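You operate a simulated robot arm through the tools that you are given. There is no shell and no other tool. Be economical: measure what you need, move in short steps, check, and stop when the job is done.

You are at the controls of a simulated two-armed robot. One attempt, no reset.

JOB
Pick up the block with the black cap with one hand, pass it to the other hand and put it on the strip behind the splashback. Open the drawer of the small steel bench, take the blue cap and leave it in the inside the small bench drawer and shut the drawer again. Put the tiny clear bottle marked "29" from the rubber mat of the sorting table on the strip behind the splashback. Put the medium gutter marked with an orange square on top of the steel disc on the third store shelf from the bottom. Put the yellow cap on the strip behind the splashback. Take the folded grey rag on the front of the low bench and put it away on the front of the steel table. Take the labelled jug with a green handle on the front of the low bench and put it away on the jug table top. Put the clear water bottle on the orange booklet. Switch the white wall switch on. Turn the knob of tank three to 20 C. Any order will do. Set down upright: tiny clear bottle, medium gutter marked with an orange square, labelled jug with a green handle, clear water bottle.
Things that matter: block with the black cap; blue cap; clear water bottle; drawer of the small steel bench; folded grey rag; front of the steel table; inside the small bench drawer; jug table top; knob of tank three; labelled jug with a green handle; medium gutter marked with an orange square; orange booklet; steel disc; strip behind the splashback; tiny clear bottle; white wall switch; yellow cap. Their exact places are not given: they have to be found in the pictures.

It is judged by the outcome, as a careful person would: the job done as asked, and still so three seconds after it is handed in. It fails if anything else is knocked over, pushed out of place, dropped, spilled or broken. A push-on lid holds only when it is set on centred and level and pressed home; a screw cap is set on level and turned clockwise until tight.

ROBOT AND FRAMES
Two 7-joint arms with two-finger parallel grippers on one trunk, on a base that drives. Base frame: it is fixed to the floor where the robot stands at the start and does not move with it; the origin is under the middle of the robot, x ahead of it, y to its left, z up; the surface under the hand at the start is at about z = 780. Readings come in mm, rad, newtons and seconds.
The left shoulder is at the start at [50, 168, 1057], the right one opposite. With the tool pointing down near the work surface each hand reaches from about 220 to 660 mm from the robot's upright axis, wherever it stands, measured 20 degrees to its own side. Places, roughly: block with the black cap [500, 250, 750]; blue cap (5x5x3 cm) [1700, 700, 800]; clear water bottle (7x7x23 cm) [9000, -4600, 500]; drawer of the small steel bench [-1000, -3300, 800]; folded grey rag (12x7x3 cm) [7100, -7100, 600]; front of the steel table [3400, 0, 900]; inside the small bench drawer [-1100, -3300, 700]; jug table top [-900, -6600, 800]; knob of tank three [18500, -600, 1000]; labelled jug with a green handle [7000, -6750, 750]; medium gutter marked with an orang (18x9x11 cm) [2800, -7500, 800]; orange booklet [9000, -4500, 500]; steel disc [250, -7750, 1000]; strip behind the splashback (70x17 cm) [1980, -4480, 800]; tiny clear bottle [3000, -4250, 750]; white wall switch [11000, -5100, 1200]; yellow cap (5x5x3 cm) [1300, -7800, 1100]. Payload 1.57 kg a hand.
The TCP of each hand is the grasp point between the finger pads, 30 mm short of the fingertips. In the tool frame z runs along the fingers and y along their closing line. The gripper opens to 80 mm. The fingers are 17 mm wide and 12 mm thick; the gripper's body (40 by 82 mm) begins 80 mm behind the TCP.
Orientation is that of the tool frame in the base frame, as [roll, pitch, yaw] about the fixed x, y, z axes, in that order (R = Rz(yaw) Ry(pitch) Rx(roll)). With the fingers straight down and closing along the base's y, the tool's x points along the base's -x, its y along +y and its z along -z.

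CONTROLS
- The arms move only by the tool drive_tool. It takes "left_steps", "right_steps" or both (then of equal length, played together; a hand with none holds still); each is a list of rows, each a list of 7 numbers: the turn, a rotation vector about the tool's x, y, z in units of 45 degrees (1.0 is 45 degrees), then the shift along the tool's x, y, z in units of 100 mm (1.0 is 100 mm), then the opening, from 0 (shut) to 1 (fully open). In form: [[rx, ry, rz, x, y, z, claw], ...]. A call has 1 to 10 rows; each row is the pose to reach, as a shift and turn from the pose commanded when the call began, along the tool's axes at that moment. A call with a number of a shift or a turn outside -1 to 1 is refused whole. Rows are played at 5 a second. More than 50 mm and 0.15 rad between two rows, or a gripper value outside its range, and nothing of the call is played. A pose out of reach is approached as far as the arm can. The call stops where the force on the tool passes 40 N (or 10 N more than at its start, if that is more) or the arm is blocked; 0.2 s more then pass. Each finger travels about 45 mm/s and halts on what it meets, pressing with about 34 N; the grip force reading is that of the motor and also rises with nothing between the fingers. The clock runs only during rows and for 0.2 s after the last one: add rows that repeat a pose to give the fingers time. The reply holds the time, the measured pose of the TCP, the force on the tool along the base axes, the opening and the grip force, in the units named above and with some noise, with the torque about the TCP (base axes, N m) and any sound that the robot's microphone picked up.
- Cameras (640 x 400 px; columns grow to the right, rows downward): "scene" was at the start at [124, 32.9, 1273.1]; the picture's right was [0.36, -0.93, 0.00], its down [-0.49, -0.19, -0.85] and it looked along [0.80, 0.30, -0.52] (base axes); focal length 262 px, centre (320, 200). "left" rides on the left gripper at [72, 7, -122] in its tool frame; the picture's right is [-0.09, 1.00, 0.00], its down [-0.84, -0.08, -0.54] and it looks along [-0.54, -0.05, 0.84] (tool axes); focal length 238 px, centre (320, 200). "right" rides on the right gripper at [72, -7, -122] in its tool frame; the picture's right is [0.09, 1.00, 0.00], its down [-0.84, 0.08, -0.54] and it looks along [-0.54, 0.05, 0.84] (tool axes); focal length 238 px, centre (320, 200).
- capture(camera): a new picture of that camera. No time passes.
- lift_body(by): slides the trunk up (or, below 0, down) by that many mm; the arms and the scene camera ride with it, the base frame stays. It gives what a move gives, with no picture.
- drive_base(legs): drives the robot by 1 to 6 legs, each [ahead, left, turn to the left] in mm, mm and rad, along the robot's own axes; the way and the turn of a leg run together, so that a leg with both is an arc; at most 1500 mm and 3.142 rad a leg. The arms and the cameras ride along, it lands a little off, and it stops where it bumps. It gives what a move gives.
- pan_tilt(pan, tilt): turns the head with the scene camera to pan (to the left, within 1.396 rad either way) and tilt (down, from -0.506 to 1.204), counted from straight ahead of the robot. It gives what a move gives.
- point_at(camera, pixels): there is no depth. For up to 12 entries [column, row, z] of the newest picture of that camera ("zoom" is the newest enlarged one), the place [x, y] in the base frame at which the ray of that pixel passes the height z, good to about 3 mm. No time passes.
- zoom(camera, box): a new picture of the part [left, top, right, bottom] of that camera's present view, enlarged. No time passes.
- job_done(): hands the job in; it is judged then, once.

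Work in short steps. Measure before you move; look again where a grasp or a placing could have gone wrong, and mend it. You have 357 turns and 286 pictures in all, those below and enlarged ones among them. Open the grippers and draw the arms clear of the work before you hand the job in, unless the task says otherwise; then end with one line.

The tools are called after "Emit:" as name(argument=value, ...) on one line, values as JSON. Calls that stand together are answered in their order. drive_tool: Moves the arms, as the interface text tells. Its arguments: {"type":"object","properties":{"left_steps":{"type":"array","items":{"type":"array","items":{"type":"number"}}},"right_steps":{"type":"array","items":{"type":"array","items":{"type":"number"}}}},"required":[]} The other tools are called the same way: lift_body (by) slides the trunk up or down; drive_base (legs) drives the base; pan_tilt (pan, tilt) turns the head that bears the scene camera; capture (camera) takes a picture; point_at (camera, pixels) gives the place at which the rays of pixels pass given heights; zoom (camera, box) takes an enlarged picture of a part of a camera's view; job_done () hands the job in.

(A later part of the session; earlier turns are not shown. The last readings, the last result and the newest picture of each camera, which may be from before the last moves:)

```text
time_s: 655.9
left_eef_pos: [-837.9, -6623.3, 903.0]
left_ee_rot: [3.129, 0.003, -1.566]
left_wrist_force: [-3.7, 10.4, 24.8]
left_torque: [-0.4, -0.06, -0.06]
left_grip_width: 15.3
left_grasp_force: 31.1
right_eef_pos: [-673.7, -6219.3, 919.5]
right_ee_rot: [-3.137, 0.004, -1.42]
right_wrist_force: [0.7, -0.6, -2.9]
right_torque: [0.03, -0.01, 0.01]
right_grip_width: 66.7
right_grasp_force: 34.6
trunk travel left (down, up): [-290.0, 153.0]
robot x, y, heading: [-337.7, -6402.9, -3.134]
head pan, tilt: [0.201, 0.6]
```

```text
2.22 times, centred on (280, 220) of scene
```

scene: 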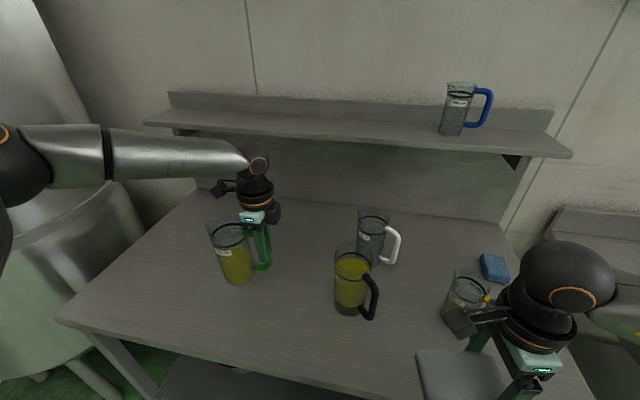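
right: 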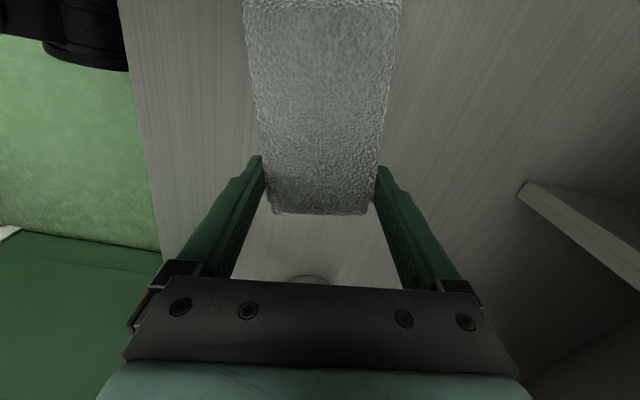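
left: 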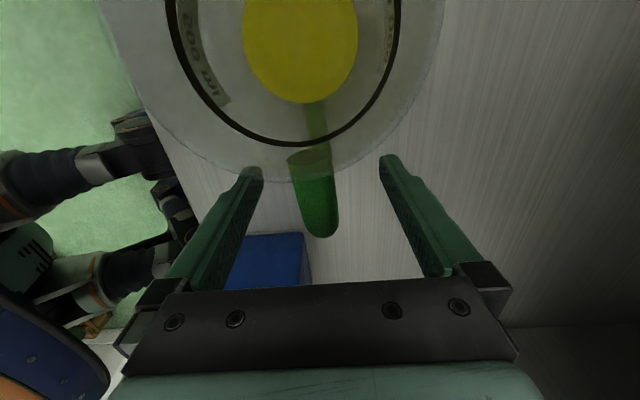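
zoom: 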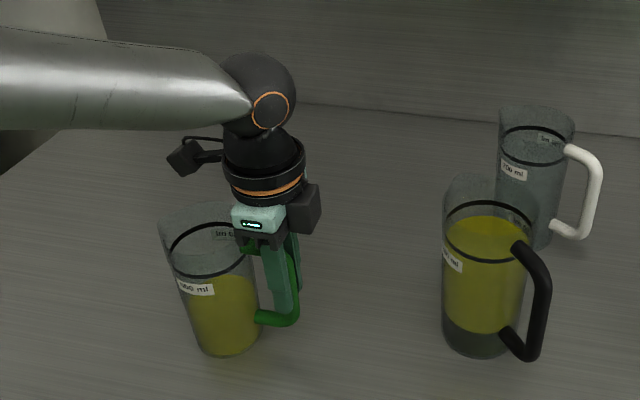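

The jug is on the table (25 N). I ease the command up 6 mm, open, and check before lifting away.

Emit:
drive_tool(left_steps=[[0, 0, 0, 0, 0, -0.04, 0], [0, 0, 0, 0, 0, -0.05, 0], [0, 0, 0, 0, 0, -0.05, 0.15], [0, 0, 0, 0, 0, -0.05, 0.4], [0, 0, 0, 0, 0, -0.05, 0.7], [0, 0, 0, 0, 0, -0.05, 0.9], [0, 0, 0, 0, 0, -0.05, 0.9]])

Emit:
zoom(camera="scene", box=[150, 130, 410, 310])

Emit:
capture(camera="left")

```text
time_s: 657.5
left_eef_pos: [-838.7, -6626.3, 903.2]
left_ee_rot: [3.138, 0.002, -1.564]
left_wrist_force: [0.5, 0.2, -0.3]
left_torque: [0.01, 0.01, -0.04]
left_grip_width: 71.9
left_grasp_force: 0.1
right_eef_pos: [-674.1, -6221.6, 919.2]
right_ee_rot: [-3.135, 0.005, -1.419]
right_wrist_force: [-0.1, 0.5, -0.3]
right_torque: [-0.01, 0.06, 0.0]
right_grip_width: 66.8
right_grasp_force: 34.2
trunk travel left (down, up): [-290.0, 153.0]
robot x, y, heading: [-333.3, -6401.6, -3.139]
head pan, tilt: [0.201, 0.6]
```

```text
2.22 times, centred on (280, 220) of scene
```

zoom: 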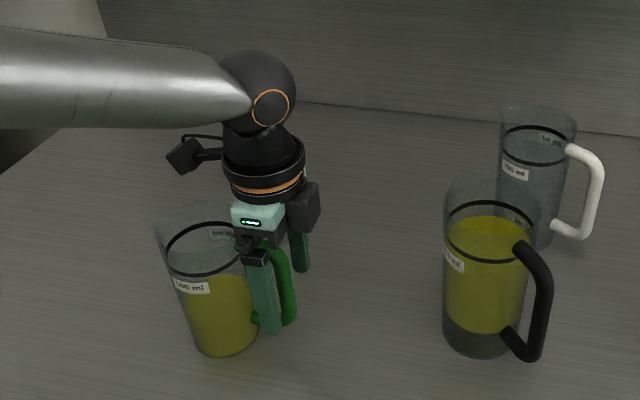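

```text
94 pictures are left
```

left: 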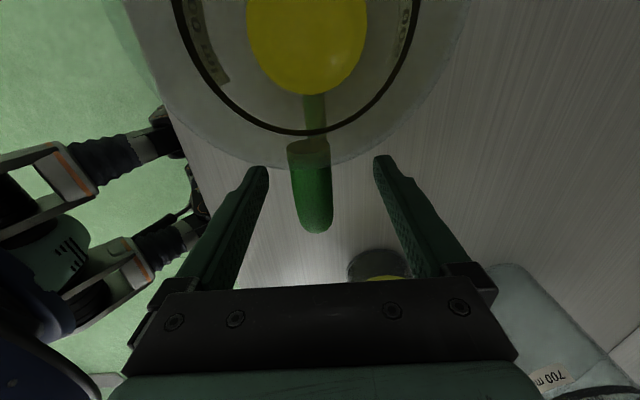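

The jug stands. I raise straight up with the trunk and check.

Emit:
lift_body(by=150)

Emit:
drive_base(legs=[[-400, 0, 0]])

Emit:
capture(camera="scene")

```text
time_s: 659.3
left_eef_pos: [-840.0, -6626.5, 1052.3]
left_ee_rot: [3.138, 0.0, -1.565]
left_wrist_force: [-0.8, -0.3, 0.4]
left_torque: [-0.04, 0.0, 0.0]
left_grip_width: 72.0
left_grasp_force: 0.0
right_eef_pos: [-674.8, -6221.2, 1069.4]
right_ee_rot: [-3.133, 0.005, -1.419]
right_wrist_force: [-0.2, -0.2, 0.0]
right_torque: [0.04, 0.03, 0.0]
right_grip_width: 67.4
right_grasp_force: 34.0
trunk travel left (down, up): [-440.0, 3.0]
robot x, y, heading: [-335.0, -6405.9, -3.135]
head pan, tilt: [0.201, 0.6]
```

```text
time_s: 661.8
left_eef_pos: [-434.9, -6623.1, 1053.6]
left_ee_rot: [3.137, 0.001, -1.565]
left_wrist_force: [0.3, 0.7, 0.1]
left_torque: [0.01, -0.03, 0.0]
left_grip_width: 72.3
left_grasp_force: 0.1
right_eef_pos: [-270.3, -6218.2, 1069.0]
right_ee_rot: [-3.134, 0.005, -1.423]
right_wrist_force: [-0.7, 0.5, 0.3]
right_torque: [0.04, 0.02, 0.0]
right_grip_width: 66.7
right_grasp_force: 33.8
trunk travel left (down, up): [-440.0, 3.0]
robot x, y, heading: [68.5, -6401.7, -3.138]
head pan, tilt: [0.201, 0.6]
```

```text
93 pictures are left
```

scene: 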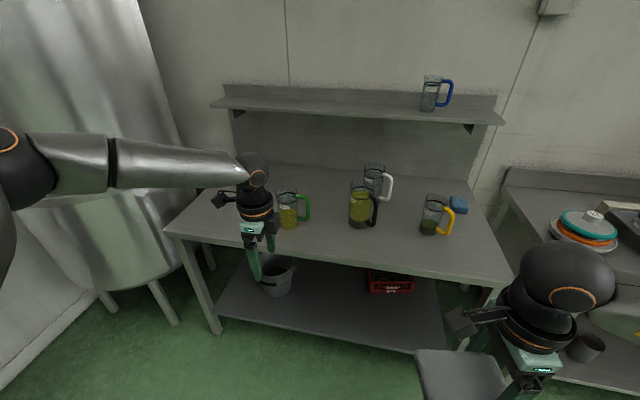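

Jug placed. Now the rag to the steel table's front: I turn to +y and go back by the known route (x about 880, then y about -3520, then x about 2330).

Emit:
drive_base(legs=[[0, 0, -1.5708], [0, -810, 0], [1450, 0, 0], [1430, 0, 0]])

Emit:
pan_tilt(pan=-0.4, tilt=0.5)

Emit:
capture(camera="scene")

```text
time_s: 686.7
left_eef_pos: [616.1, -2996.5, 1052.6]
left_ee_rot: [3.138, -0.001, -3.126]
left_wrist_force: [0.0, -0.4, 0.6]
left_torque: [0.0, -0.02, 0.01]
left_grip_width: 72.2
left_grasp_force: 0.1
right_eef_pos: [1022.0, -3156.6, 1069.2]
right_ee_rot: [-3.135, 0.004, -2.983]
right_wrist_force: [-0.2, -0.5, -0.5]
right_torque: [-0.04, 0.01, -0.01]
right_grip_width: 67.0
right_grasp_force: 34.1
trunk travel left (down, up): [-440.0, 3.0]
robot x, y, heading: [845.2, -3495.1, 1.586]
head pan, tilt: [0.201, 0.6]
```

```text
time_s: 687.7
left_eef_pos: [615.9, -2996.5, 1053.4]
left_ee_rot: [3.137, 0.0, -3.125]
left_wrist_force: [-0.1, -0.7, 0.4]
left_torque: [0.0, 0.03, 0.02]
left_grip_width: 72.1
left_grasp_force: 0.1
right_eef_pos: [1021.7, -3158.0, 1068.2]
right_ee_rot: [-3.135, 0.003, -2.983]
right_wrist_force: [0.0, 0.0, -0.4]
right_torque: [-0.03, -0.05, -0.05]
right_grip_width: 67.1
right_grasp_force: 33.8
trunk travel left (down, up): [-440.0, 3.0]
robot x, y, heading: [844.2, -3492.3, 1.583]
head pan, tilt: [-0.4, 0.499]
```

```text
92 pictures are left
```

scene: 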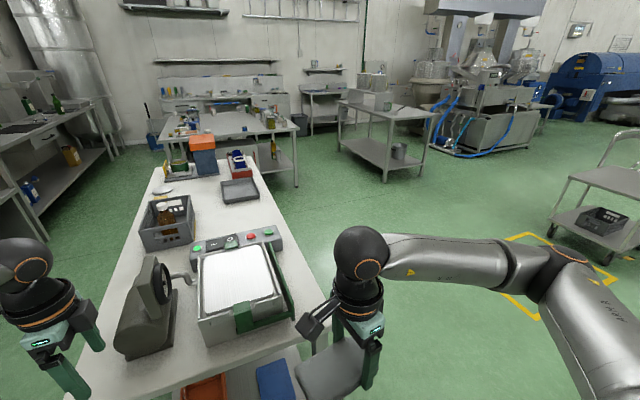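

Clear. I strafe right to x about 2330, then forward to y about -450.

Emit:
drive_base(legs=[[-30, 0, -0.012], [0, -1480, 0], [1500, 0, 0], [1400, 0, 0]])

Emit:
drive_base(legs=[[0, 0, -1.571]])

Emit:
pan_tilt(pan=0.2, tilt=0.6)

Emit:
capture(camera="scene")

```text
time_s: 715.1
left_eef_pos: [2089.1, -109.9, 1052.7]
left_ee_rot: [3.14, -0.001, 3.139]
left_wrist_force: [0.4, 0.4, 1.2]
left_torque: [-0.04, -0.04, -0.02]
left_grip_width: 71.8
left_grasp_force: 0.1
right_eef_pos: [2491.5, -276.1, 1068.2]
right_ee_rot: [-3.135, 0.005, -3.002]
right_wrist_force: [-0.1, 0.5, -0.4]
right_torque: [0.01, -0.03, 0.0]
right_grip_width: 67.0
right_grasp_force: 34.1
trunk travel left (down, up): [-440.0, 3.0]
robot x, y, heading: [2311.5, -617.4, 1.564]
head pan, tilt: [-0.4, 0.499]
```

```text
time_s: 719.3
left_eef_pos: [2811.1, -389.3, 1052.9]
left_ee_rot: [3.139, 0.001, 1.578]
left_wrist_force: [0.7, 0.1, 0.2]
left_torque: [0.04, -0.02, 0.01]
left_grip_width: 71.9
left_grasp_force: 0.2
right_eef_pos: [2648.1, -795.2, 1069.3]
right_ee_rot: [-3.134, 0.006, 1.722]
right_wrist_force: [1.0, -0.3, -0.6]
right_torque: [-0.02, 0.03, 0.0]
right_grip_width: 67.0
right_grasp_force: 33.6
trunk travel left (down, up): [-440.0, 3.0]
robot x, y, heading: [2307.7, -616.0, 0.006]
head pan, tilt: [-0.4, 0.499]
```

```text
time_s: 720.3
left_eef_pos: [2811.0, -391.5, 1052.5]
left_ee_rot: [3.137, 0.0, 1.576]
left_wrist_force: [-0.2, -0.4, 0.3]
left_torque: [0.01, 0.05, -0.02]
left_grip_width: 71.8
left_grasp_force: 0.1
right_eef_pos: [2647.5, -795.4, 1068.7]
right_ee_rot: [-3.135, 0.004, 1.721]
right_wrist_force: [-0.2, 0.0, -0.6]
right_torque: [-0.04, -0.01, 0.03]
right_grip_width: 67.1
right_grasp_force: 33.9
trunk travel left (down, up): [-440.0, 3.0]
robot x, y, heading: [2306.9, -617.1, 0.001]
head pan, tilt: [0.201, 0.6]
```

```text
91 pictures are left
```

scene: 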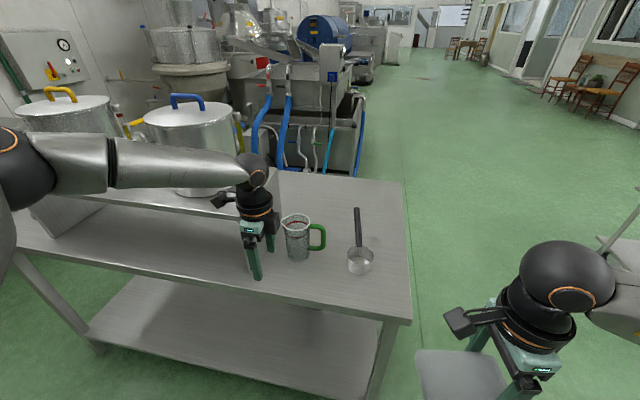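

I measure the steel table's front edge and height.

Emit:
point_at(camera="scene", pixels=[[410, 321, 780], [410, 321, 820], [410, 321, 850], [20, 248, 820], [200, 285, 820], [100, 345, 0], [297, 262, 820], [360, 268, 820], [200, 250, 820]])

Emit:
pan_tilt(pan=0.2, tilt=0.95)

Emit:
capture(camera="scene")

```text
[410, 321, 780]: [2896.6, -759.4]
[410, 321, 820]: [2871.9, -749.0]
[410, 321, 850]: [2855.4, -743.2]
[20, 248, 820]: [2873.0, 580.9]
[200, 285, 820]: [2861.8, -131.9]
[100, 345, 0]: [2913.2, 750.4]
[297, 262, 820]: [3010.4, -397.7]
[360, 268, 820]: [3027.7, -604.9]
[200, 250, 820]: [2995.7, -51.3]
```

```text
time_s: 721.1
left_eef_pos: [2810.4, -390.2, 1053.0]
left_ee_rot: [3.137, 0.0, 1.578]
left_wrist_force: [0.9, 1.5, 0.0]
left_torque: [-0.02, 0.01, -0.01]
left_grip_width: 72.0
left_grasp_force: 0.1
right_eef_pos: [2647.1, -796.0, 1068.5]
right_ee_rot: [-3.135, 0.006, 1.722]
right_wrist_force: [-0.4, -0.9, 0.3]
right_torque: [-0.01, -0.01, 0.01]
right_grip_width: 66.9
right_grasp_force: 34.3
trunk travel left (down, up): [-440.0, 3.0]
robot x, y, heading: [2307.1, -615.0, 0.007]
head pan, tilt: [0.201, 0.949]
```

```text
90 pictures are left
```

scene: 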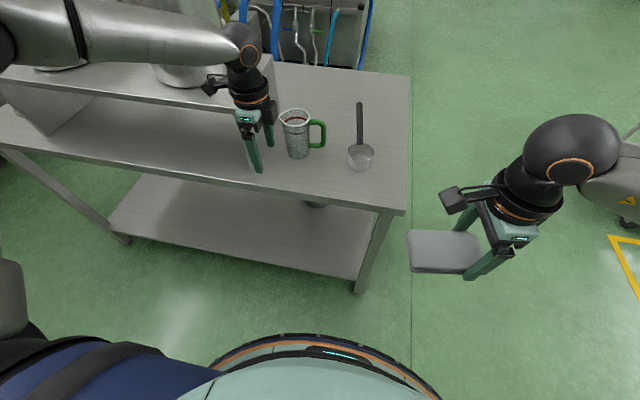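

Emit:
point_at(camera="scene", pixels=[[357, 292, 0], [405, 213, 778], [0, 145, 778], [200, 186, 778], [45, 133, 778], [275, 118, 778], [130, 130, 778]])

Emit:
zoom(camera="scene", box=[0, 40, 320, 240])

```text
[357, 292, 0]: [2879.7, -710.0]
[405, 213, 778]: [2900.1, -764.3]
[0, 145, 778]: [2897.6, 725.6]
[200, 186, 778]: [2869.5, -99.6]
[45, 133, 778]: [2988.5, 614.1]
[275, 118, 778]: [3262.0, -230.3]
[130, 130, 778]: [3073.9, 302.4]
```

```text
2.00 times, centred on (160, 140) of scene
```

zoom: 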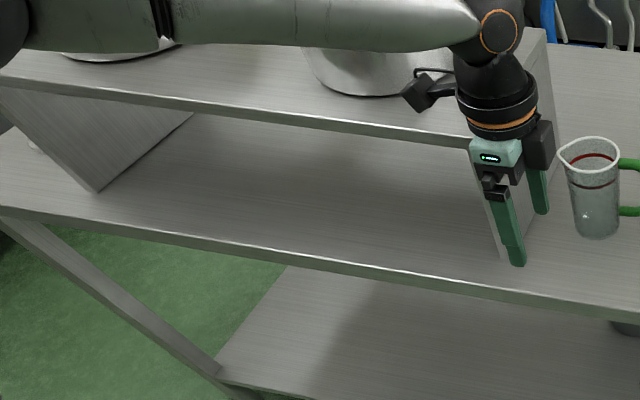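

The riser sits close to this (-x) edge; the rough place x=3400 suggests that the table's front may be the far (+x) side. I measure the table's depth and the riser's extent.

Emit:
point_at(camera="scene", pixels=[[410, 76, 778], [290, 63, 778], [275, 60, 1000], [260, 60, 1000], [270, 100, 778], [234, 68, 1000]])

Emit:
pan_tilt(pan=0.55, tilt=0.45)

Emit:
capture(camera="scene")

```text
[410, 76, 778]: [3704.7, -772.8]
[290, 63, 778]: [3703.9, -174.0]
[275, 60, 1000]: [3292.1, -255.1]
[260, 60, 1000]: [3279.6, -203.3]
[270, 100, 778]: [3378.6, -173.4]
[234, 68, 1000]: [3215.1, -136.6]
```

```text
time_s: 722.0
left_eef_pos: [2812.6, -390.3, 1054.1]
left_ee_rot: [3.138, -0.001, 1.578]
left_wrist_force: [-0.4, 0.5, -0.3]
left_torque: [-0.05, -0.02, -0.02]
left_grip_width: 72.0
left_grasp_force: 0.1
right_eef_pos: [2648.7, -795.3, 1067.7]
right_ee_rot: [-3.137, 0.005, 1.719]
right_wrist_force: [0.4, -0.7, -1.0]
right_torque: [-0.03, -0.02, 0.03]
right_grip_width: 67.1
right_grasp_force: 34.1
trunk travel left (down, up): [-440.0, 3.0]
robot x, y, heading: [2308.6, -614.5, 0.006]
head pan, tilt: [0.55, 0.45]
```

```text
88 pictures are left
```

scene: 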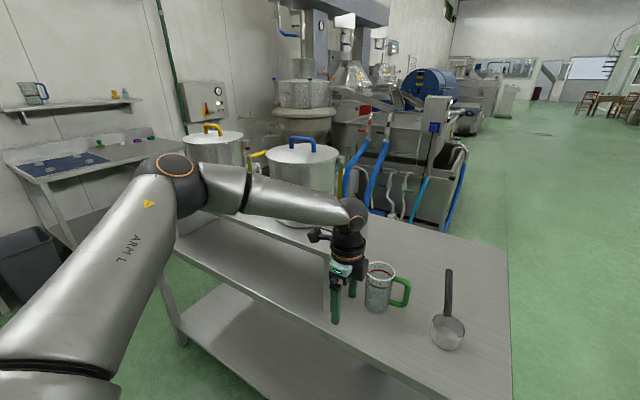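

Table spans x 2898–3704; the riser stands at its -x side, so its front is the wide +x part (about [3450,0]). I go round: strafe right, forward, and look at the aisle on the +x side.

Emit:
drive_base(legs=[[0, -700, -0.006], [1450, 0, 0], [350, 0, 0]])

Emit:
pan_tilt(pan=1.1, tilt=0.5)

Emit:
capture(camera="scene")

```text
time_s: 737.3
left_eef_pos: [4644.0, -1087.7, 1053.0]
left_ee_rot: [3.138, 0.0, 1.572]
left_wrist_force: [-0.8, 0.2, -0.1]
left_torque: [0.0, -0.03, 0.01]
left_grip_width: 72.0
left_grasp_force: 0.1
right_eef_pos: [4477.9, -1491.2, 1068.9]
right_ee_rot: [-3.134, 0.006, 1.712]
right_wrist_force: [0.4, 0.0, -0.1]
right_torque: [-0.04, -0.01, 0.01]
right_grip_width: 66.9
right_grasp_force: 34.1
trunk travel left (down, up): [-440.0, 3.0]
robot x, y, heading: [4141.4, -1309.9, 0.005]
head pan, tilt: [0.55, 0.45]
```

```text
time_s: 738.3
left_eef_pos: [4643.4, -1088.9, 1052.4]
left_ee_rot: [3.139, 0.001, 1.572]
left_wrist_force: [0.7, 0.0, -0.2]
left_torque: [-0.01, -0.03, -0.01]
left_grip_width: 72.0
left_grasp_force: 0.2
right_eef_pos: [4477.1, -1490.5, 1068.8]
right_ee_rot: [-3.134, 0.006, 1.715]
right_wrist_force: [0.6, 0.1, -0.9]
right_torque: [0.0, 0.0, -0.01]
right_grip_width: 67.1
right_grasp_force: 33.8
trunk travel left (down, up): [-440.0, 3.0]
robot x, y, heading: [4142.7, -1309.9, -0.009]
head pan, tilt: [1.1, 0.499]
```

```text
87 pictures are left
```

scene: 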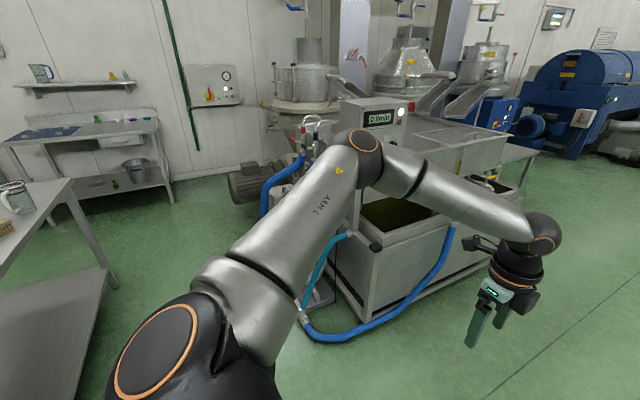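

Emit:
point_at(camera="scene", pixels=[[312, 340, 0], [370, 318, 0], [305, 305, 0], [113, 288, 0], [262, 210, 0], [240, 200, 0], [72, 182, 778], [175, 205, 0]])

Emit:
pan_tilt(pan=1.39, tilt=0.5)

Emit:
capture(camera="scene")

```text
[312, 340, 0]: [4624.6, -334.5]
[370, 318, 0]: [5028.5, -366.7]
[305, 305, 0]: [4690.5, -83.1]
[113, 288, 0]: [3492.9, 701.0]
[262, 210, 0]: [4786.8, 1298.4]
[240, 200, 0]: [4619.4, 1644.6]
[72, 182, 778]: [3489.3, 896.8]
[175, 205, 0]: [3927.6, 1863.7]
```

```text
time_s: 739.1
left_eef_pos: [4645.1, -1088.1, 1053.5]
left_ee_rot: [3.138, 0.0, 1.57]
left_wrist_force: [-0.1, 0.1, -0.9]
left_torque: [0.0, -0.01, -0.01]
left_grip_width: 71.8
left_grasp_force: 0.0
right_eef_pos: [4476.6, -1490.7, 1067.9]
right_ee_rot: [-3.134, 0.004, 1.715]
right_wrist_force: [-0.5, -0.1, -1.5]
right_torque: [-0.04, 0.01, 0.02]
right_grip_width: 67.1
right_grasp_force: 34.3
trunk travel left (down, up): [-440.0, 3.0]
robot x, y, heading: [4137.6, -1307.8, -0.005]
head pan, tilt: [1.389, 0.499]
```

```text
86 pictures are left
```

scene: 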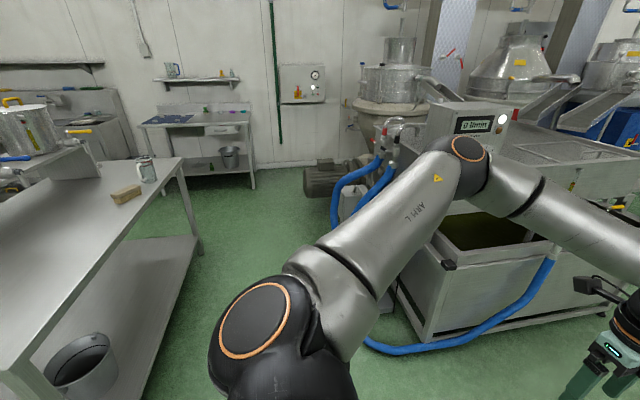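

The +x part is the wide open front, carrying a brush and a jar, with about 900 mm of aisle. I turn round to face -x and strafe in to y about -250.

Emit:
drive_base(legs=[[0, 0, 3.1415]])

Emit:
drive_base(legs=[[0, -500, 0]])

Emit:
pan_tilt(pan=-0.6, tilt=0.6)

Emit:
capture(camera="scene")

```text
time_s: 746.8
left_eef_pos: [3630.2, -1518.8, 1053.0]
left_ee_rot: [3.137, 0.001, -1.593]
left_wrist_force: [-0.4, 0.0, -0.7]
left_torque: [0.0, 0.0, 0.01]
left_grip_width: 72.2
left_grasp_force: 0.0
right_eef_pos: [3804.7, -1118.1, 1067.9]
right_ee_rot: [-3.134, 0.007, -1.449]
right_wrist_force: [0.2, 0.0, -1.1]
right_torque: [0.03, -0.01, 0.01]
right_grip_width: 67.1
right_grasp_force: 34.2
trunk travel left (down, up): [-440.0, 3.0]
robot x, y, heading: [4140.4, -1308.7, 3.124]
head pan, tilt: [1.389, 0.499]
```

```text
time_s: 751.7
left_eef_pos: [3641.1, -1019.0, 1054.7]
left_ee_rot: [3.138, 0.001, -1.593]
left_wrist_force: [-0.2, -0.8, -0.5]
left_torque: [0.0, 0.0, 0.0]
left_grip_width: 72.2
left_grasp_force: 0.0
right_eef_pos: [3817.2, -618.3, 1068.0]
right_ee_rot: [-3.135, 0.005, -1.451]
right_wrist_force: [0.2, -0.5, -0.9]
right_torque: [-0.02, 0.03, -0.01]
right_grip_width: 66.9
right_grasp_force: 34.6
trunk travel left (down, up): [-440.0, 3.0]
robot x, y, heading: [4150.3, -811.1, 3.118]
head pan, tilt: [1.389, 0.499]
```

```text
time_s: 753.6
left_eef_pos: [3640.7, -1017.9, 1052.7]
left_ee_rot: [3.137, 0.0, -1.593]
left_wrist_force: [-0.4, -0.9, 0.4]
left_torque: [0.01, 0.01, 0.01]
left_grip_width: 72.0
left_grasp_force: 0.1
right_eef_pos: [3816.9, -618.3, 1069.1]
right_ee_rot: [-3.134, 0.006, -1.449]
right_wrist_force: [-0.1, 0.1, -0.1]
right_torque: [-0.01, 0.02, 0.01]
right_grip_width: 67.0
right_grasp_force: 34.0
trunk travel left (down, up): [-440.0, 3.0]
robot x, y, heading: [4149.3, -813.4, 3.12]
head pan, tilt: [-0.6, 0.6]
```

```text
85 pictures are left
```

scene: 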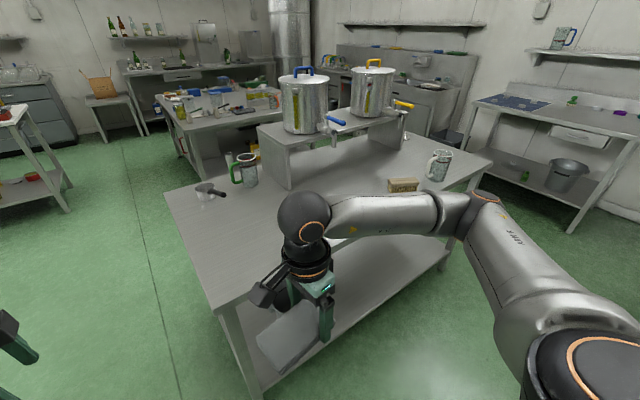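

The taps face this side, so this is the front. I correct the heading, strafe 450 right, and measure a free spot.

Emit:
drive_base(legs=[[0, 0, 0.022], [60, -450, 0]])

Emit:
pan_tilt(pan=-0.25, tilt=0.7)

Emit:
capture(camera="scene")

```text
time_s: 758.5
left_eef_pos: [3588.1, -582.0, 1052.9]
left_ee_rot: [3.138, 0.0, -1.563]
left_wrist_force: [1.2, -0.2, 0.0]
left_torque: [-0.01, -0.01, -0.02]
left_grip_width: 72.4
left_grasp_force: 0.0
right_eef_pos: [3750.4, -177.4, 1069.3]
right_ee_rot: [-3.133, 0.006, -1.418]
right_wrist_force: [-0.3, -0.3, -0.4]
right_torque: [0.0, 0.03, 0.0]
right_grip_width: 67.0
right_grasp_force: 34.0
trunk travel left (down, up): [-440.0, 3.0]
robot x, y, heading: [4089.4, -353.9, -3.135]
head pan, tilt: [-0.6, 0.6]
```

```text
time_s: 759.3
left_eef_pos: [3587.0, -582.3, 1053.6]
left_ee_rot: [3.137, 0.0, -1.562]
left_wrist_force: [0.4, 0.5, -0.5]
left_torque: [-0.01, -0.01, -0.03]
left_grip_width: 71.9
left_grasp_force: 0.0
right_eef_pos: [3750.5, -178.1, 1070.1]
right_ee_rot: [-3.135, 0.005, -1.42]
right_wrist_force: [0.5, -0.7, -0.4]
right_torque: [0.02, 0.0, 0.0]
right_grip_width: 67.2
right_grasp_force: 33.7
trunk travel left (down, up): [-440.0, 3.0]
robot x, y, heading: [4086.9, -359.5, -3.137]
head pan, tilt: [-0.25, 0.7]
```

```text
84 pictures are left
```

scene: 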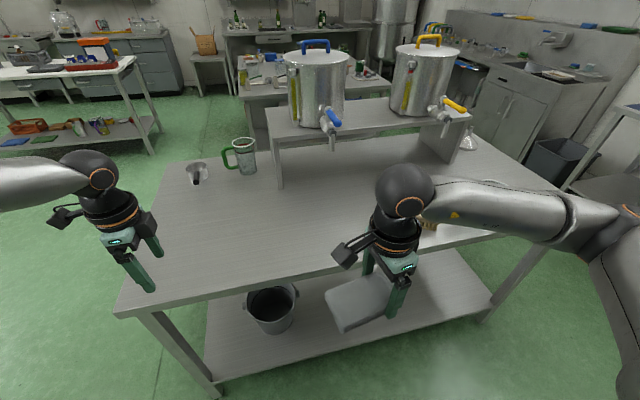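

Emit:
point_at(camera="scene", pixels=[[428, 230, 790], [250, 285, 778], [120, 310, 778], [340, 175, 778], [275, 190, 778], [330, 215, 778], [213, 395, 0]])

```text
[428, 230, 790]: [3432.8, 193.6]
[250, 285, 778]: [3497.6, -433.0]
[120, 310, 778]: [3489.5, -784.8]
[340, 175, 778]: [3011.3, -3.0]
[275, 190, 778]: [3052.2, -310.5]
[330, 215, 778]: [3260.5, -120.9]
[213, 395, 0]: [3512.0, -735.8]
```

Edge is at x about 3495; free zone x 3060–3495. I raise and draw back the left hand, advance the base 225, and extend the right hand to x about 3330.

Emit:
drive_tool(left_steps=[[0, 0, 0, 0, -0.3, -0.3, 0.9], [0, 0, 0, 0, -0.6, -0.6, 0.9], [0, 0, 0, 0, -0.8, -0.8, 0.9], [0, 0, 0, 0, -1, -1, 0.9]])

Emit:
drive_base(legs=[[225, 0, 0]])

Emit:
drive_tool(right_steps=[[0, 0, 0, -0.05, 0.3, 0, 0], [0, 0, 0, -0.1, 0.65, 0, 0], [0, 0, 0, -0.14, 0.94, 0, 0]])

Emit:
drive_tool(right_steps=[[0, 0, 0, -0.05, 0.3, 0, 0], [0, 0, 0, -0.1, 0.65, 0, 0], [0, 0, 0, -0.14, 0.94, 0, 0]])

Emit:
lift_body(by=-200)

Emit:
capture(camera="scene")

```text
time_s: 760.3
left_eef_pos: [3688.3, -583.9, 1151.4]
left_ee_rot: [3.137, -0.002, -1.56]
left_wrist_force: [-0.2, 1.3, 0.1]
left_torque: [0.05, 0.02, 0.01]
left_grip_width: 72.0
left_grasp_force: 0.1
right_eef_pos: [3750.9, -177.5, 1069.1]
right_ee_rot: [-3.134, 0.005, -1.419]
right_wrist_force: [0.0, -0.3, 0.2]
right_torque: [0.05, 0.01, 0.04]
right_grip_width: 67.0
right_grasp_force: 33.9
trunk travel left (down, up): [-440.0, 3.0]
robot x, y, heading: [4091.0, -358.7, -3.127]
head pan, tilt: [-0.25, 0.7]
```

```text
time_s: 762.0
left_eef_pos: [3458.3, -582.7, 1151.3]
left_ee_rot: [3.138, -0.001, -1.566]
left_wrist_force: [-0.7, 0.1, -0.4]
left_torque: [-0.01, -0.03, -0.01]
left_grip_width: 72.2
left_grasp_force: 0.0
right_eef_pos: [3525.7, -177.3, 1068.5]
right_ee_rot: [-3.134, 0.004, -1.424]
right_wrist_force: [-0.8, 0.1, -1.6]
right_torque: [0.02, -0.02, -0.02]
right_grip_width: 66.8
right_grasp_force: 33.5
trunk travel left (down, up): [-440.0, 3.0]
robot x, y, heading: [3866.7, -356.4, -3.138]
head pan, tilt: [-0.25, 0.7]
```

```text
time_s: 762.8
left_eef_pos: [3459.8, -582.3, 1150.7]
left_ee_rot: [3.139, 0.0, -1.566]
left_wrist_force: [-0.2, 0.3, 0.2]
left_torque: [0.0, -0.02, 0.0]
left_grip_width: 71.9
left_grasp_force: 0.1
right_eef_pos: [3428.7, -174.4, 1068.1]
right_ee_rot: [-3.134, 0.005, -1.423]
right_wrist_force: [0.1, -0.5, 0.0]
right_torque: [0.04, 0.02, 0.04]
right_grip_width: 67.3
right_grasp_force: 34.5
trunk travel left (down, up): [-440.0, 3.0]
robot x, y, heading: [3861.8, -359.2, -3.141]
head pan, tilt: [-0.25, 0.7]
```

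```text
time_s: 763.6
left_eef_pos: [3461.7, -581.9, 1150.5]
left_ee_rot: [3.138, 0.0, -1.565]
left_wrist_force: [0.1, 0.3, 0.1]
left_torque: [0.01, 0.03, 0.02]
left_grip_width: 71.9
left_grasp_force: 0.0
right_eef_pos: [3334.6, -176.4, 1066.2]
right_ee_rot: [-3.136, 0.005, -1.42]
right_wrist_force: [-0.6, -0.8, -0.2]
right_torque: [0.01, -0.02, 0.0]
right_grip_width: 67.0
right_grasp_force: 34.4
trunk travel left (down, up): [-440.0, 3.0]
robot x, y, heading: [3866.9, -356.4, -3.138]
head pan, tilt: [-0.25, 0.7]
```

```text
time_s: 765.4
left_eef_pos: [3461.0, -583.4, 965.9]
left_ee_rot: [3.139, 0.0, -1.565]
left_wrist_force: [0.1, 0.5, -0.2]
left_torque: [0.0, 0.0, -0.01]
left_grip_width: 71.8
left_grasp_force: 0.1
right_eef_pos: [3332.7, -175.3, 893.3]
right_ee_rot: [3.133, 0.002, -1.424]
right_wrist_force: [4.9, 0.3, 12.7]
right_torque: [0.46, -0.2, -0.15]
right_grip_width: 66.9
right_grasp_force: 34.0
trunk travel left (down, up): [-255.0, 188.0]
robot x, y, heading: [3864.3, -359.5, -3.139]
head pan, tilt: [-0.25, 0.7]
stopped: the force on the tool passed its limit at 47 N (the readings are from after the stop); the commanded pose is now the measured one
```

```text
83 pictures are left
```

scene: 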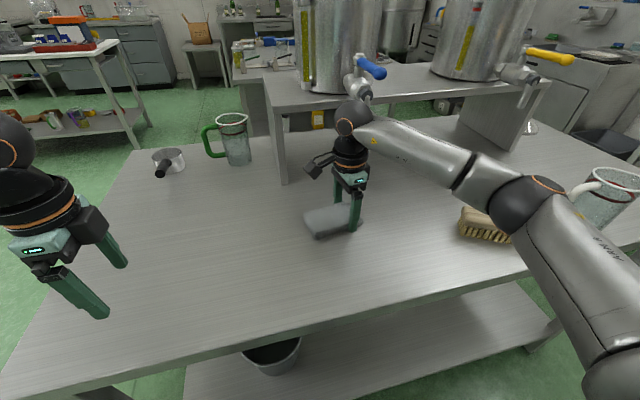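

It met resistance at z 893, higher than expected. I zoom to see whether the rag is on the table.

Emit:
zoom(camera="scene", box=[270, 60, 430, 260])

Emit:
capture(camera="right")

```text
2.00 times, centred on (350, 160) of scene
```

zoom: 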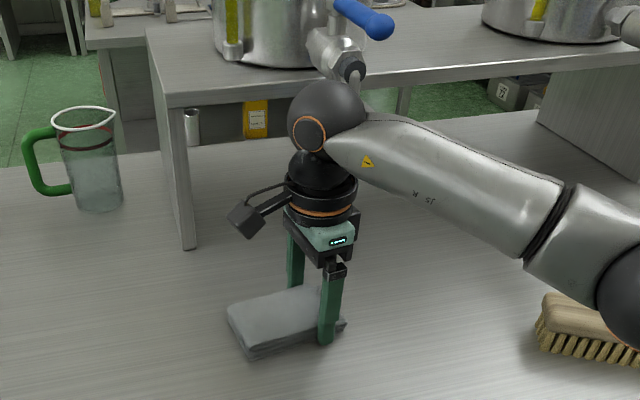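

```text
81 pictures are left
```

right: 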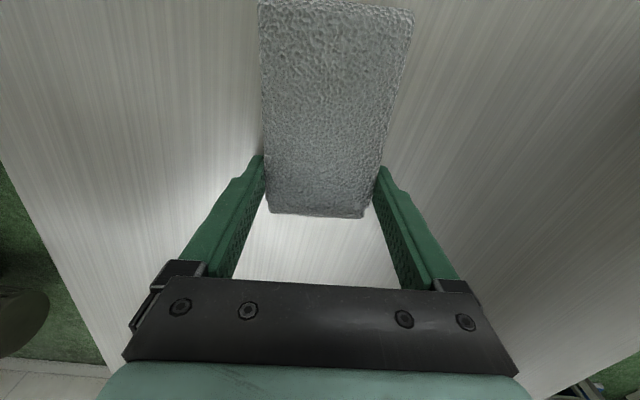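

The table top is about z 840 (consistent with its legs on both sides); the rag is down on it. I open and withdraw upward.

Emit:
drive_tool(right_steps=[[0, 0, 0, 0, 0, -0.01, 0.85], [0, 0, 0, 0, 0, -0.01, 1], [0, 0, 0, 0, 0, -0.01, 1], [0, 0, 0, 0, 0, -0.01, 1]])

Emit:
lift_body(by=60)

Emit:
capture(camera="right")

Emit:
lift_body(by=120)

Emit:
capture(camera="scene")

```text
time_s: 766.4
left_eef_pos: [3460.4, -582.8, 966.3]
left_ee_rot: [3.138, -0.001, -1.567]
left_wrist_force: [0.2, 0.6, -0.7]
left_torque: [0.02, 0.0, 0.01]
left_grip_width: 71.8
left_grasp_force: 0.1
right_eef_pos: [3332.1, -175.1, 890.7]
right_ee_rot: [3.136, 0.001, -1.424]
right_wrist_force: [0.0, -0.7, -0.2]
right_torque: [-0.01, -0.01, -0.04]
right_grip_width: 79.9
right_grasp_force: 0.1
trunk travel left (down, up): [-255.0, 188.0]
robot x, y, heading: [3863.8, -357.4, -3.142]
head pan, tilt: [-0.25, 0.7]
```

```text
time_s: 767.4
left_eef_pos: [3460.6, -582.2, 1026.0]
left_ee_rot: [3.138, -0.001, -1.566]
left_wrist_force: [0.2, 0.7, -0.1]
left_torque: [-0.02, 0.04, 0.01]
left_grip_width: 72.0
left_grasp_force: 0.0
right_eef_pos: [3331.8, -175.4, 951.8]
right_ee_rot: [3.136, 0.002, -1.425]
right_wrist_force: [0.1, 0.0, -0.1]
right_torque: [0.0, 0.0, 0.01]
right_grip_width: 80.0
right_grasp_force: 0.1
trunk travel left (down, up): [-315.0, 128.0]
robot x, y, heading: [3865.1, -357.5, -3.14]
head pan, tilt: [-0.25, 0.7]
```

```text
80 pictures are left
```

right: 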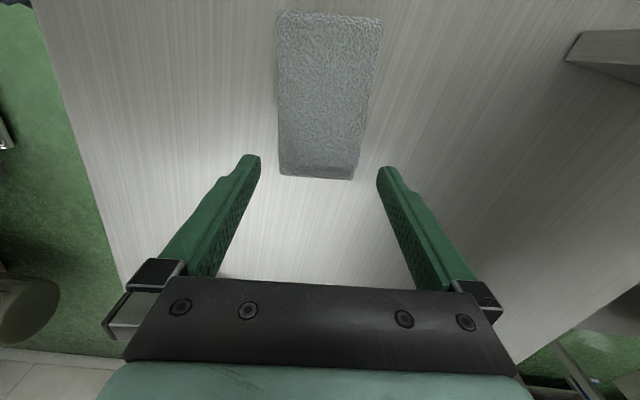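

```text
time_s: 768.9
left_eef_pos: [3459.9, -582.9, 1146.8]
left_ee_rot: [3.138, -0.001, -1.566]
left_wrist_force: [-0.5, 0.6, -0.3]
left_torque: [-0.01, 0.02, -0.02]
left_grip_width: 72.0
left_grasp_force: 0.0
right_eef_pos: [3331.7, -174.8, 1070.6]
right_ee_rot: [3.137, 0.003, -1.426]
right_wrist_force: [-0.3, 0.5, -0.5]
right_torque: [-0.01, -0.01, -0.01]
right_grip_width: 80.0
right_grasp_force: 0.0
trunk travel left (down, up): [-435.0, 8.0]
robot x, y, heading: [3863.4, -359.2, -3.142]
head pan, tilt: [-0.25, 0.7]
```

```text
79 pictures are left
```

scene: 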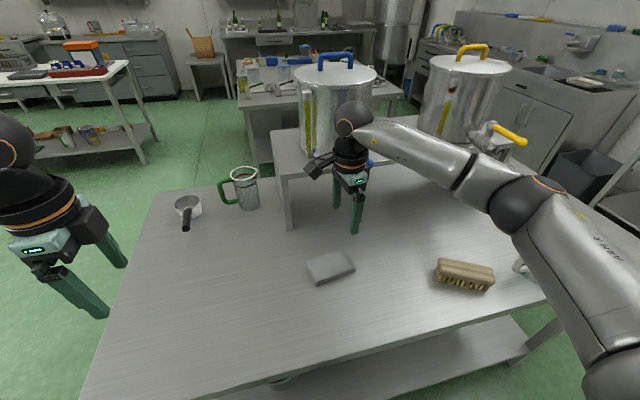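

The rag lies on the steel table's front. Now the water bottle. I back off, bring both hands to neutral, and go out of the aisle.

Emit:
drive_base(legs=[[-200, 0, 0], [0, 950, 0]])

Emit:
drive_tool(left_steps=[[0, 0, -0.17, 0, 0, 0, 0.5], [0, 0, -0.34, 0, 0, 0, 0.5], [0, 0, -0.51, 0, 0, 0, 0.5], [0, 0, -0.68, 0, 0, 0, 0.5], [0, 0, -0.84, 0, 0, 0, 0.5], [0, 0, -1, 0, 0, 0, 0.5]], right_steps=[[0, 0, -0.17, 0, 0, 0, 1], [0, 0, -0.34, 0, 0, 0, 1], [0, 0, -0.51, 0, 0, 0, 1], [0, 0, -0.68, 0, 0, 0, 1], [0, 0, -0.84, 0, 0, 0, 1], [0, 0, -1, 0, 0, 0, 1]])

Emit:
drive_tool(left_steps=[[0, 0, -0.17, 0, 0, 0, 0.5], [0, 0, -0.34, 0, 0, 0, 0.5], [0, 0, -0.51, 0, 0, 0, 0.5], [0, 0, -0.68, 0, 0, 0, 0.5], [0, 0, -0.84, 0, 0, 0, 0.5], [0, 0, -0.99, 0, 0, 0, 0.5]], right_steps=[[0, 0, -0.17, 0, 0, 0, 1], [0, 0, -0.34, 0, 0, 0, 1], [0, 0, -0.51, 0, 0, 0, 1], [0, 0, -0.68, 0, 0, 0, 1], [0, 0, -0.816, 0, 0, 0, 1], [0, 0, -0.816, 0, 0, 0, 1]])

Emit:
drive_base(legs=[[0, 0, 2.4]])

Emit:
pan_tilt(pan=0.0, tilt=0.3)

Emit:
capture(camera="scene")

```text
time_s: 778.9
left_eef_pos: [3672.5, -1547.3, 1146.6]
left_ee_rot: [3.137, -0.001, -1.554]
left_wrist_force: [0.3, -0.9, 0.3]
left_torque: [0.04, 0.01, 0.0]
left_grip_width: 71.6
left_grasp_force: 0.1
right_eef_pos: [3537.8, -1142.9, 1070.5]
right_ee_rot: [3.136, 0.002, -1.41]
right_wrist_force: [-0.8, 0.8, 0.3]
right_torque: [0.0, -0.04, 0.01]
right_grip_width: 80.2
right_grasp_force: 0.2
trunk travel left (down, up): [-435.0, 8.0]
robot x, y, heading: [4072.7, -1317.3, -3.121]
head pan, tilt: [-0.25, 0.7]
```

```text
time_s: 780.3
left_eef_pos: [3673.8, -1547.8, 1145.9]
left_ee_rot: [-3.141, 0.002, -0.765]
left_wrist_force: [-0.1, 1.2, 0.1]
left_torque: [0.01, -0.01, -0.02]
left_grip_width: 39.9
left_grasp_force: 0.0
right_eef_pos: [3538.1, -1141.7, 1071.4]
right_ee_rot: [3.14, 0.005, -0.623]
right_wrist_force: [0.4, -0.2, 0.0]
right_torque: [0.0, 0.01, -0.01]
right_grip_width: 80.1
right_grasp_force: 0.0
trunk travel left (down, up): [-435.0, 8.0]
robot x, y, heading: [4077.4, -1316.7, -3.123]
head pan, tilt: [-0.25, 0.7]
```

```text
time_s: 781.7
left_eef_pos: [3673.5, -1546.5, 1146.7]
left_ee_rot: [3.141, 0.004, 0.011]
left_wrist_force: [0.4, -1.0, -0.3]
left_torque: [-0.01, 0.02, 0.01]
left_grip_width: 40.0
left_grasp_force: 0.0
right_eef_pos: [3538.3, -1142.2, 1071.5]
right_ee_rot: [-3.139, 0.007, 0.018]
right_wrist_force: [-0.3, -0.3, 0.3]
right_torque: [-0.03, -0.01, 0.0]
right_grip_width: 80.2
right_grasp_force: 0.1
trunk travel left (down, up): [-435.0, 8.0]
robot x, y, heading: [4076.1, -1318.3, -3.134]
head pan, tilt: [-0.25, 0.7]
```

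```text
time_s: 787.7
left_eef_pos: [4521.9, -1430.8, 1146.8]
left_ee_rot: [3.14, 0.003, 2.385]
left_wrist_force: [0.0, 0.5, -0.2]
left_torque: [0.02, 0.04, -0.01]
left_grip_width: 40.2
left_grasp_force: 0.0
right_eef_pos: [4337.4, -1816.6, 1072.0]
right_ee_rot: [-3.14, 0.008, 2.391]
right_wrist_force: [-0.6, 1.3, -0.4]
right_torque: [0.03, -0.02, 0.01]
right_grip_width: 80.1
right_grasp_force: 0.0
trunk travel left (down, up): [-435.0, 8.0]
robot x, y, heading: [4071.8, -1313.9, -0.749]
head pan, tilt: [-0.25, 0.7]
```

```text
time_s: 788.6
left_eef_pos: [4520.2, -1431.7, 1147.0]
left_ee_rot: [-3.141, 0.004, 2.386]
left_wrist_force: [0.0, -0.8, 0.3]
left_torque: [-0.03, -0.01, -0.03]
left_grip_width: 39.9
left_grasp_force: 0.1
right_eef_pos: [4337.8, -1816.3, 1071.1]
right_ee_rot: [-3.141, 0.008, 2.391]
right_wrist_force: [-0.1, 0.5, 0.6]
right_torque: [-0.03, 0.02, 0.01]
right_grip_width: 79.8
right_grasp_force: 0.1
trunk travel left (down, up): [-435.0, 8.0]
robot x, y, heading: [4072.9, -1318.1, -0.748]
head pan, tilt: [0.0, 0.3]
```

```text
78 pictures are left
```

scene: 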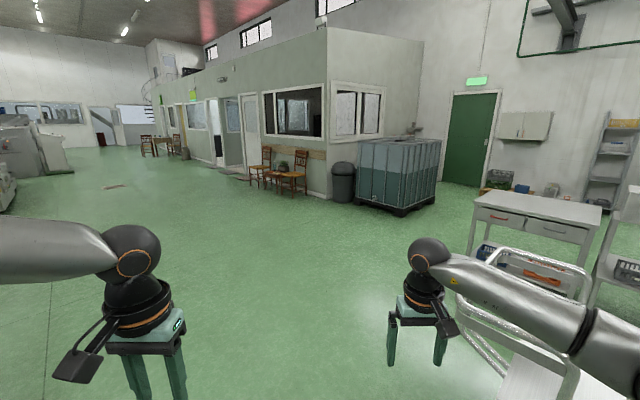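

I zoom towards the chairs and low table by the office wall.

Emit:
zoom(camera="scene", box=[120, 80, 360, 220])

Emit:
point_at(camera="scene", pixels=[[268, 188, 0], [292, 194, 0], [330, 198, 0], [360, 212, 0], [235, 178, 0], [150, 156, 0]])

```text
2.67 times, centred on (240, 150) of scene
```

zoom: 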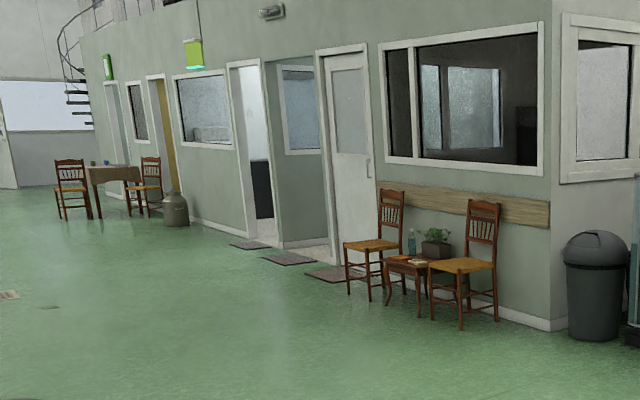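

```text
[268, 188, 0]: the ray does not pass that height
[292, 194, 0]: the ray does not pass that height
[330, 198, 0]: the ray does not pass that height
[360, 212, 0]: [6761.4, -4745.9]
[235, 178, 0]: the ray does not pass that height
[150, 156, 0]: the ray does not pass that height
```

The small table with the bottle, plant and orange booklet stands between two chairs by the wall. I drive there diagonally over the clear floor.

Emit:
drive_base(legs=[[0, 0, 0.315], [1500, 0, 0], [1500, 0, 0], [1500, 0, 0]])

Emit:
pan_tilt(pan=-0.5, tilt=0.5)

Emit:
capture(camera="scene")

```text
time_s: 811.1
left_eef_pos: [8608.6, -3257.5, 1146.8]
left_ee_rot: [3.141, 0.003, 2.66]
left_wrist_force: [0.4, -0.5, -0.2]
left_torque: [-0.02, -0.01, -0.01]
left_grip_width: 40.0
left_grasp_force: 0.0
right_eef_pos: [8532.9, -3677.6, 1071.3]
right_ee_rot: [-3.139, 0.004, 2.665]
right_wrist_force: [0.4, -0.4, 0.6]
right_torque: [0.0, -0.03, -0.01]
right_grip_width: 80.0
right_grasp_force: 0.1
trunk travel left (down, up): [-435.0, 8.0]
robot x, y, heading: [8146.2, -3271.8, -0.481]
head pan, tilt: [0.0, 0.3]
```

```text
time_s: 812.1
left_eef_pos: [8607.6, -3256.7, 1147.6]
left_ee_rot: [-3.14, 0.003, 2.66]
left_wrist_force: [0.6, 0.3, 0.0]
left_torque: [0.0, -0.01, -0.02]
left_grip_width: 40.1
left_grasp_force: 0.0
right_eef_pos: [8533.1, -3677.1, 1070.6]
right_ee_rot: [3.142, 0.007, 2.666]
right_wrist_force: [0.8, 0.5, 0.3]
right_torque: [0.01, 0.03, -0.01]
right_grip_width: 79.8
right_grasp_force: 0.1
trunk travel left (down, up): [-435.0, 8.0]
robot x, y, heading: [8146.9, -3271.3, -0.481]
head pan, tilt: [-0.499, 0.499]
```

```text
76 pictures are left
```

scene: 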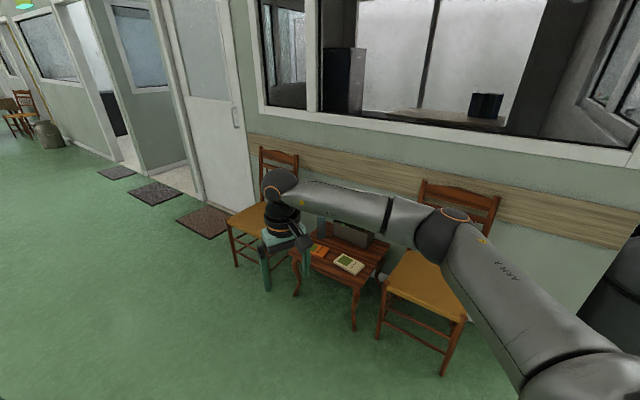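

I turn to face the wall (-y) and look at the table.

Emit:
drive_base(legs=[[0, 0, -1.09]])

Emit:
pan_tilt(pan=0.4, tilt=0.6)

Emit:
capture(camera="scene")

```text
time_s: 815.2
left_eef_pos: [8377.7, -3667.3, 1146.4]
left_ee_rot: [3.142, 0.004, 1.59]
left_wrist_force: [0.1, -0.1, -1.7]
left_torque: [0.0, 0.01, 0.01]
left_grip_width: 39.8
left_grasp_force: 0.0
right_eef_pos: [7973.1, -3805.7, 1071.3]
right_ee_rot: [-3.14, 0.007, 1.597]
right_wrist_force: [0.5, 0.0, 0.3]
right_torque: [-0.01, -0.02, 0.01]
right_grip_width: 80.0
right_grasp_force: 0.0
trunk travel left (down, up): [-435.0, 8.0]
robot x, y, heading: [8144.8, -3268.0, -1.547]
head pan, tilt: [-0.499, 0.499]
```

```text
time_s: 816.4
left_eef_pos: [8376.9, -3668.3, 1147.3]
left_ee_rot: [-3.14, 0.002, 1.591]
left_wrist_force: [-0.2, 0.9, 0.3]
left_torque: [0.01, -0.02, 0.03]
left_grip_width: 39.8
left_grasp_force: 0.1
right_eef_pos: [7973.8, -3806.5, 1070.4]
right_ee_rot: [-3.141, 0.007, 1.595]
right_wrist_force: [0.2, -1.1, -1.1]
right_torque: [-0.03, 0.0, 0.03]
right_grip_width: 80.0
right_grasp_force: 0.1
trunk travel left (down, up): [-435.0, 8.0]
robot x, y, heading: [8147.5, -3267.7, -1.541]
head pan, tilt: [0.4, 0.6]
```

```text
75 pictures are left
```

scene: 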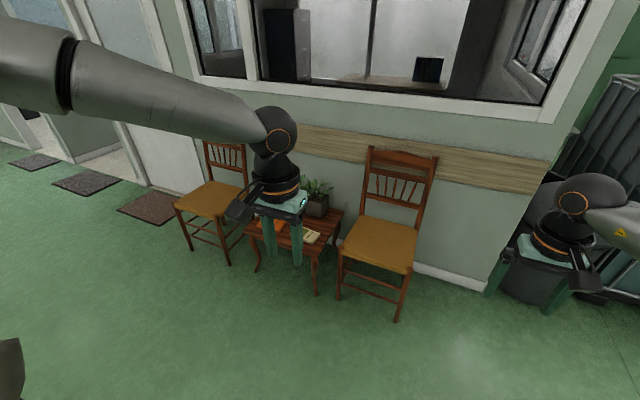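

Emit:
point_at(camera="scene", pixels=[[258, 270, 0], [318, 292, 0], [298, 228, 480], [398, 318, 0], [230, 262, 0], [180, 242, 0]])

Emit:
drive_base(legs=[[0, 480, -0.028]])

Emit:
pan_tilt(pan=0.1, tilt=0.7)

Emit:
capture(camera="scene")

```text
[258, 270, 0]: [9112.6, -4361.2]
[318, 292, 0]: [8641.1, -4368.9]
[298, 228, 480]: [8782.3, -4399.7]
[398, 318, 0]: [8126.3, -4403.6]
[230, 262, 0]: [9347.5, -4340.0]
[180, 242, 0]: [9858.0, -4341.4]
```

```text
time_s: 821.1
left_eef_pos: [8849.0, -3667.6, 1147.0]
left_ee_rot: [-3.14, 0.003, 1.564]
left_wrist_force: [0.2, 0.0, 0.0]
left_torque: [0.0, 0.0, 0.01]
left_grip_width: 40.1
left_grasp_force: 0.0
right_eef_pos: [8442.3, -3795.6, 1070.9]
right_ee_rot: [-3.139, 0.007, 1.571]
right_wrist_force: [0.1, -0.4, 0.2]
right_torque: [0.02, 0.0, -0.02]
right_grip_width: 80.0
right_grasp_force: 0.0
trunk travel left (down, up): [-435.0, 8.0]
robot x, y, heading: [8626.3, -3265.6, -1.575]
head pan, tilt: [0.4, 0.6]
```

```text
time_s: 821.9
left_eef_pos: [8849.8, -3667.8, 1145.7]
left_ee_rot: [-3.14, 0.005, 1.563]
left_wrist_force: [0.2, -0.5, 0.1]
left_torque: [-0.02, 0.0, 0.0]
left_grip_width: 40.1
left_grasp_force: 0.1
right_eef_pos: [8442.7, -3795.7, 1071.1]
right_ee_rot: [-3.139, 0.008, 1.571]
right_wrist_force: [0.3, 0.2, 0.8]
right_torque: [0.01, 0.01, -0.02]
right_grip_width: 79.9
right_grasp_force: 0.1
trunk travel left (down, up): [-435.0, 8.0]
robot x, y, heading: [8628.0, -3266.7, -1.571]
head pan, tilt: [0.099, 0.7]
```

```text
74 pictures are left
```

scene: 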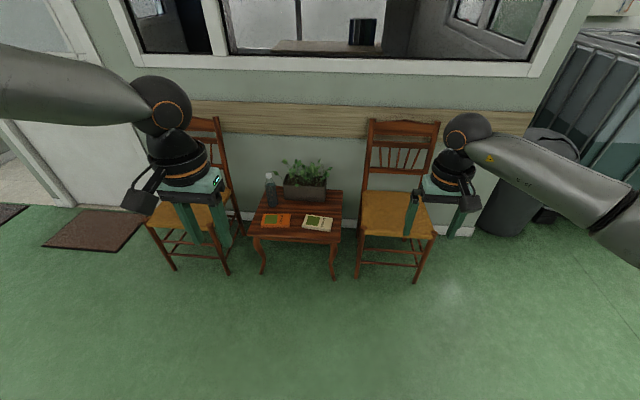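

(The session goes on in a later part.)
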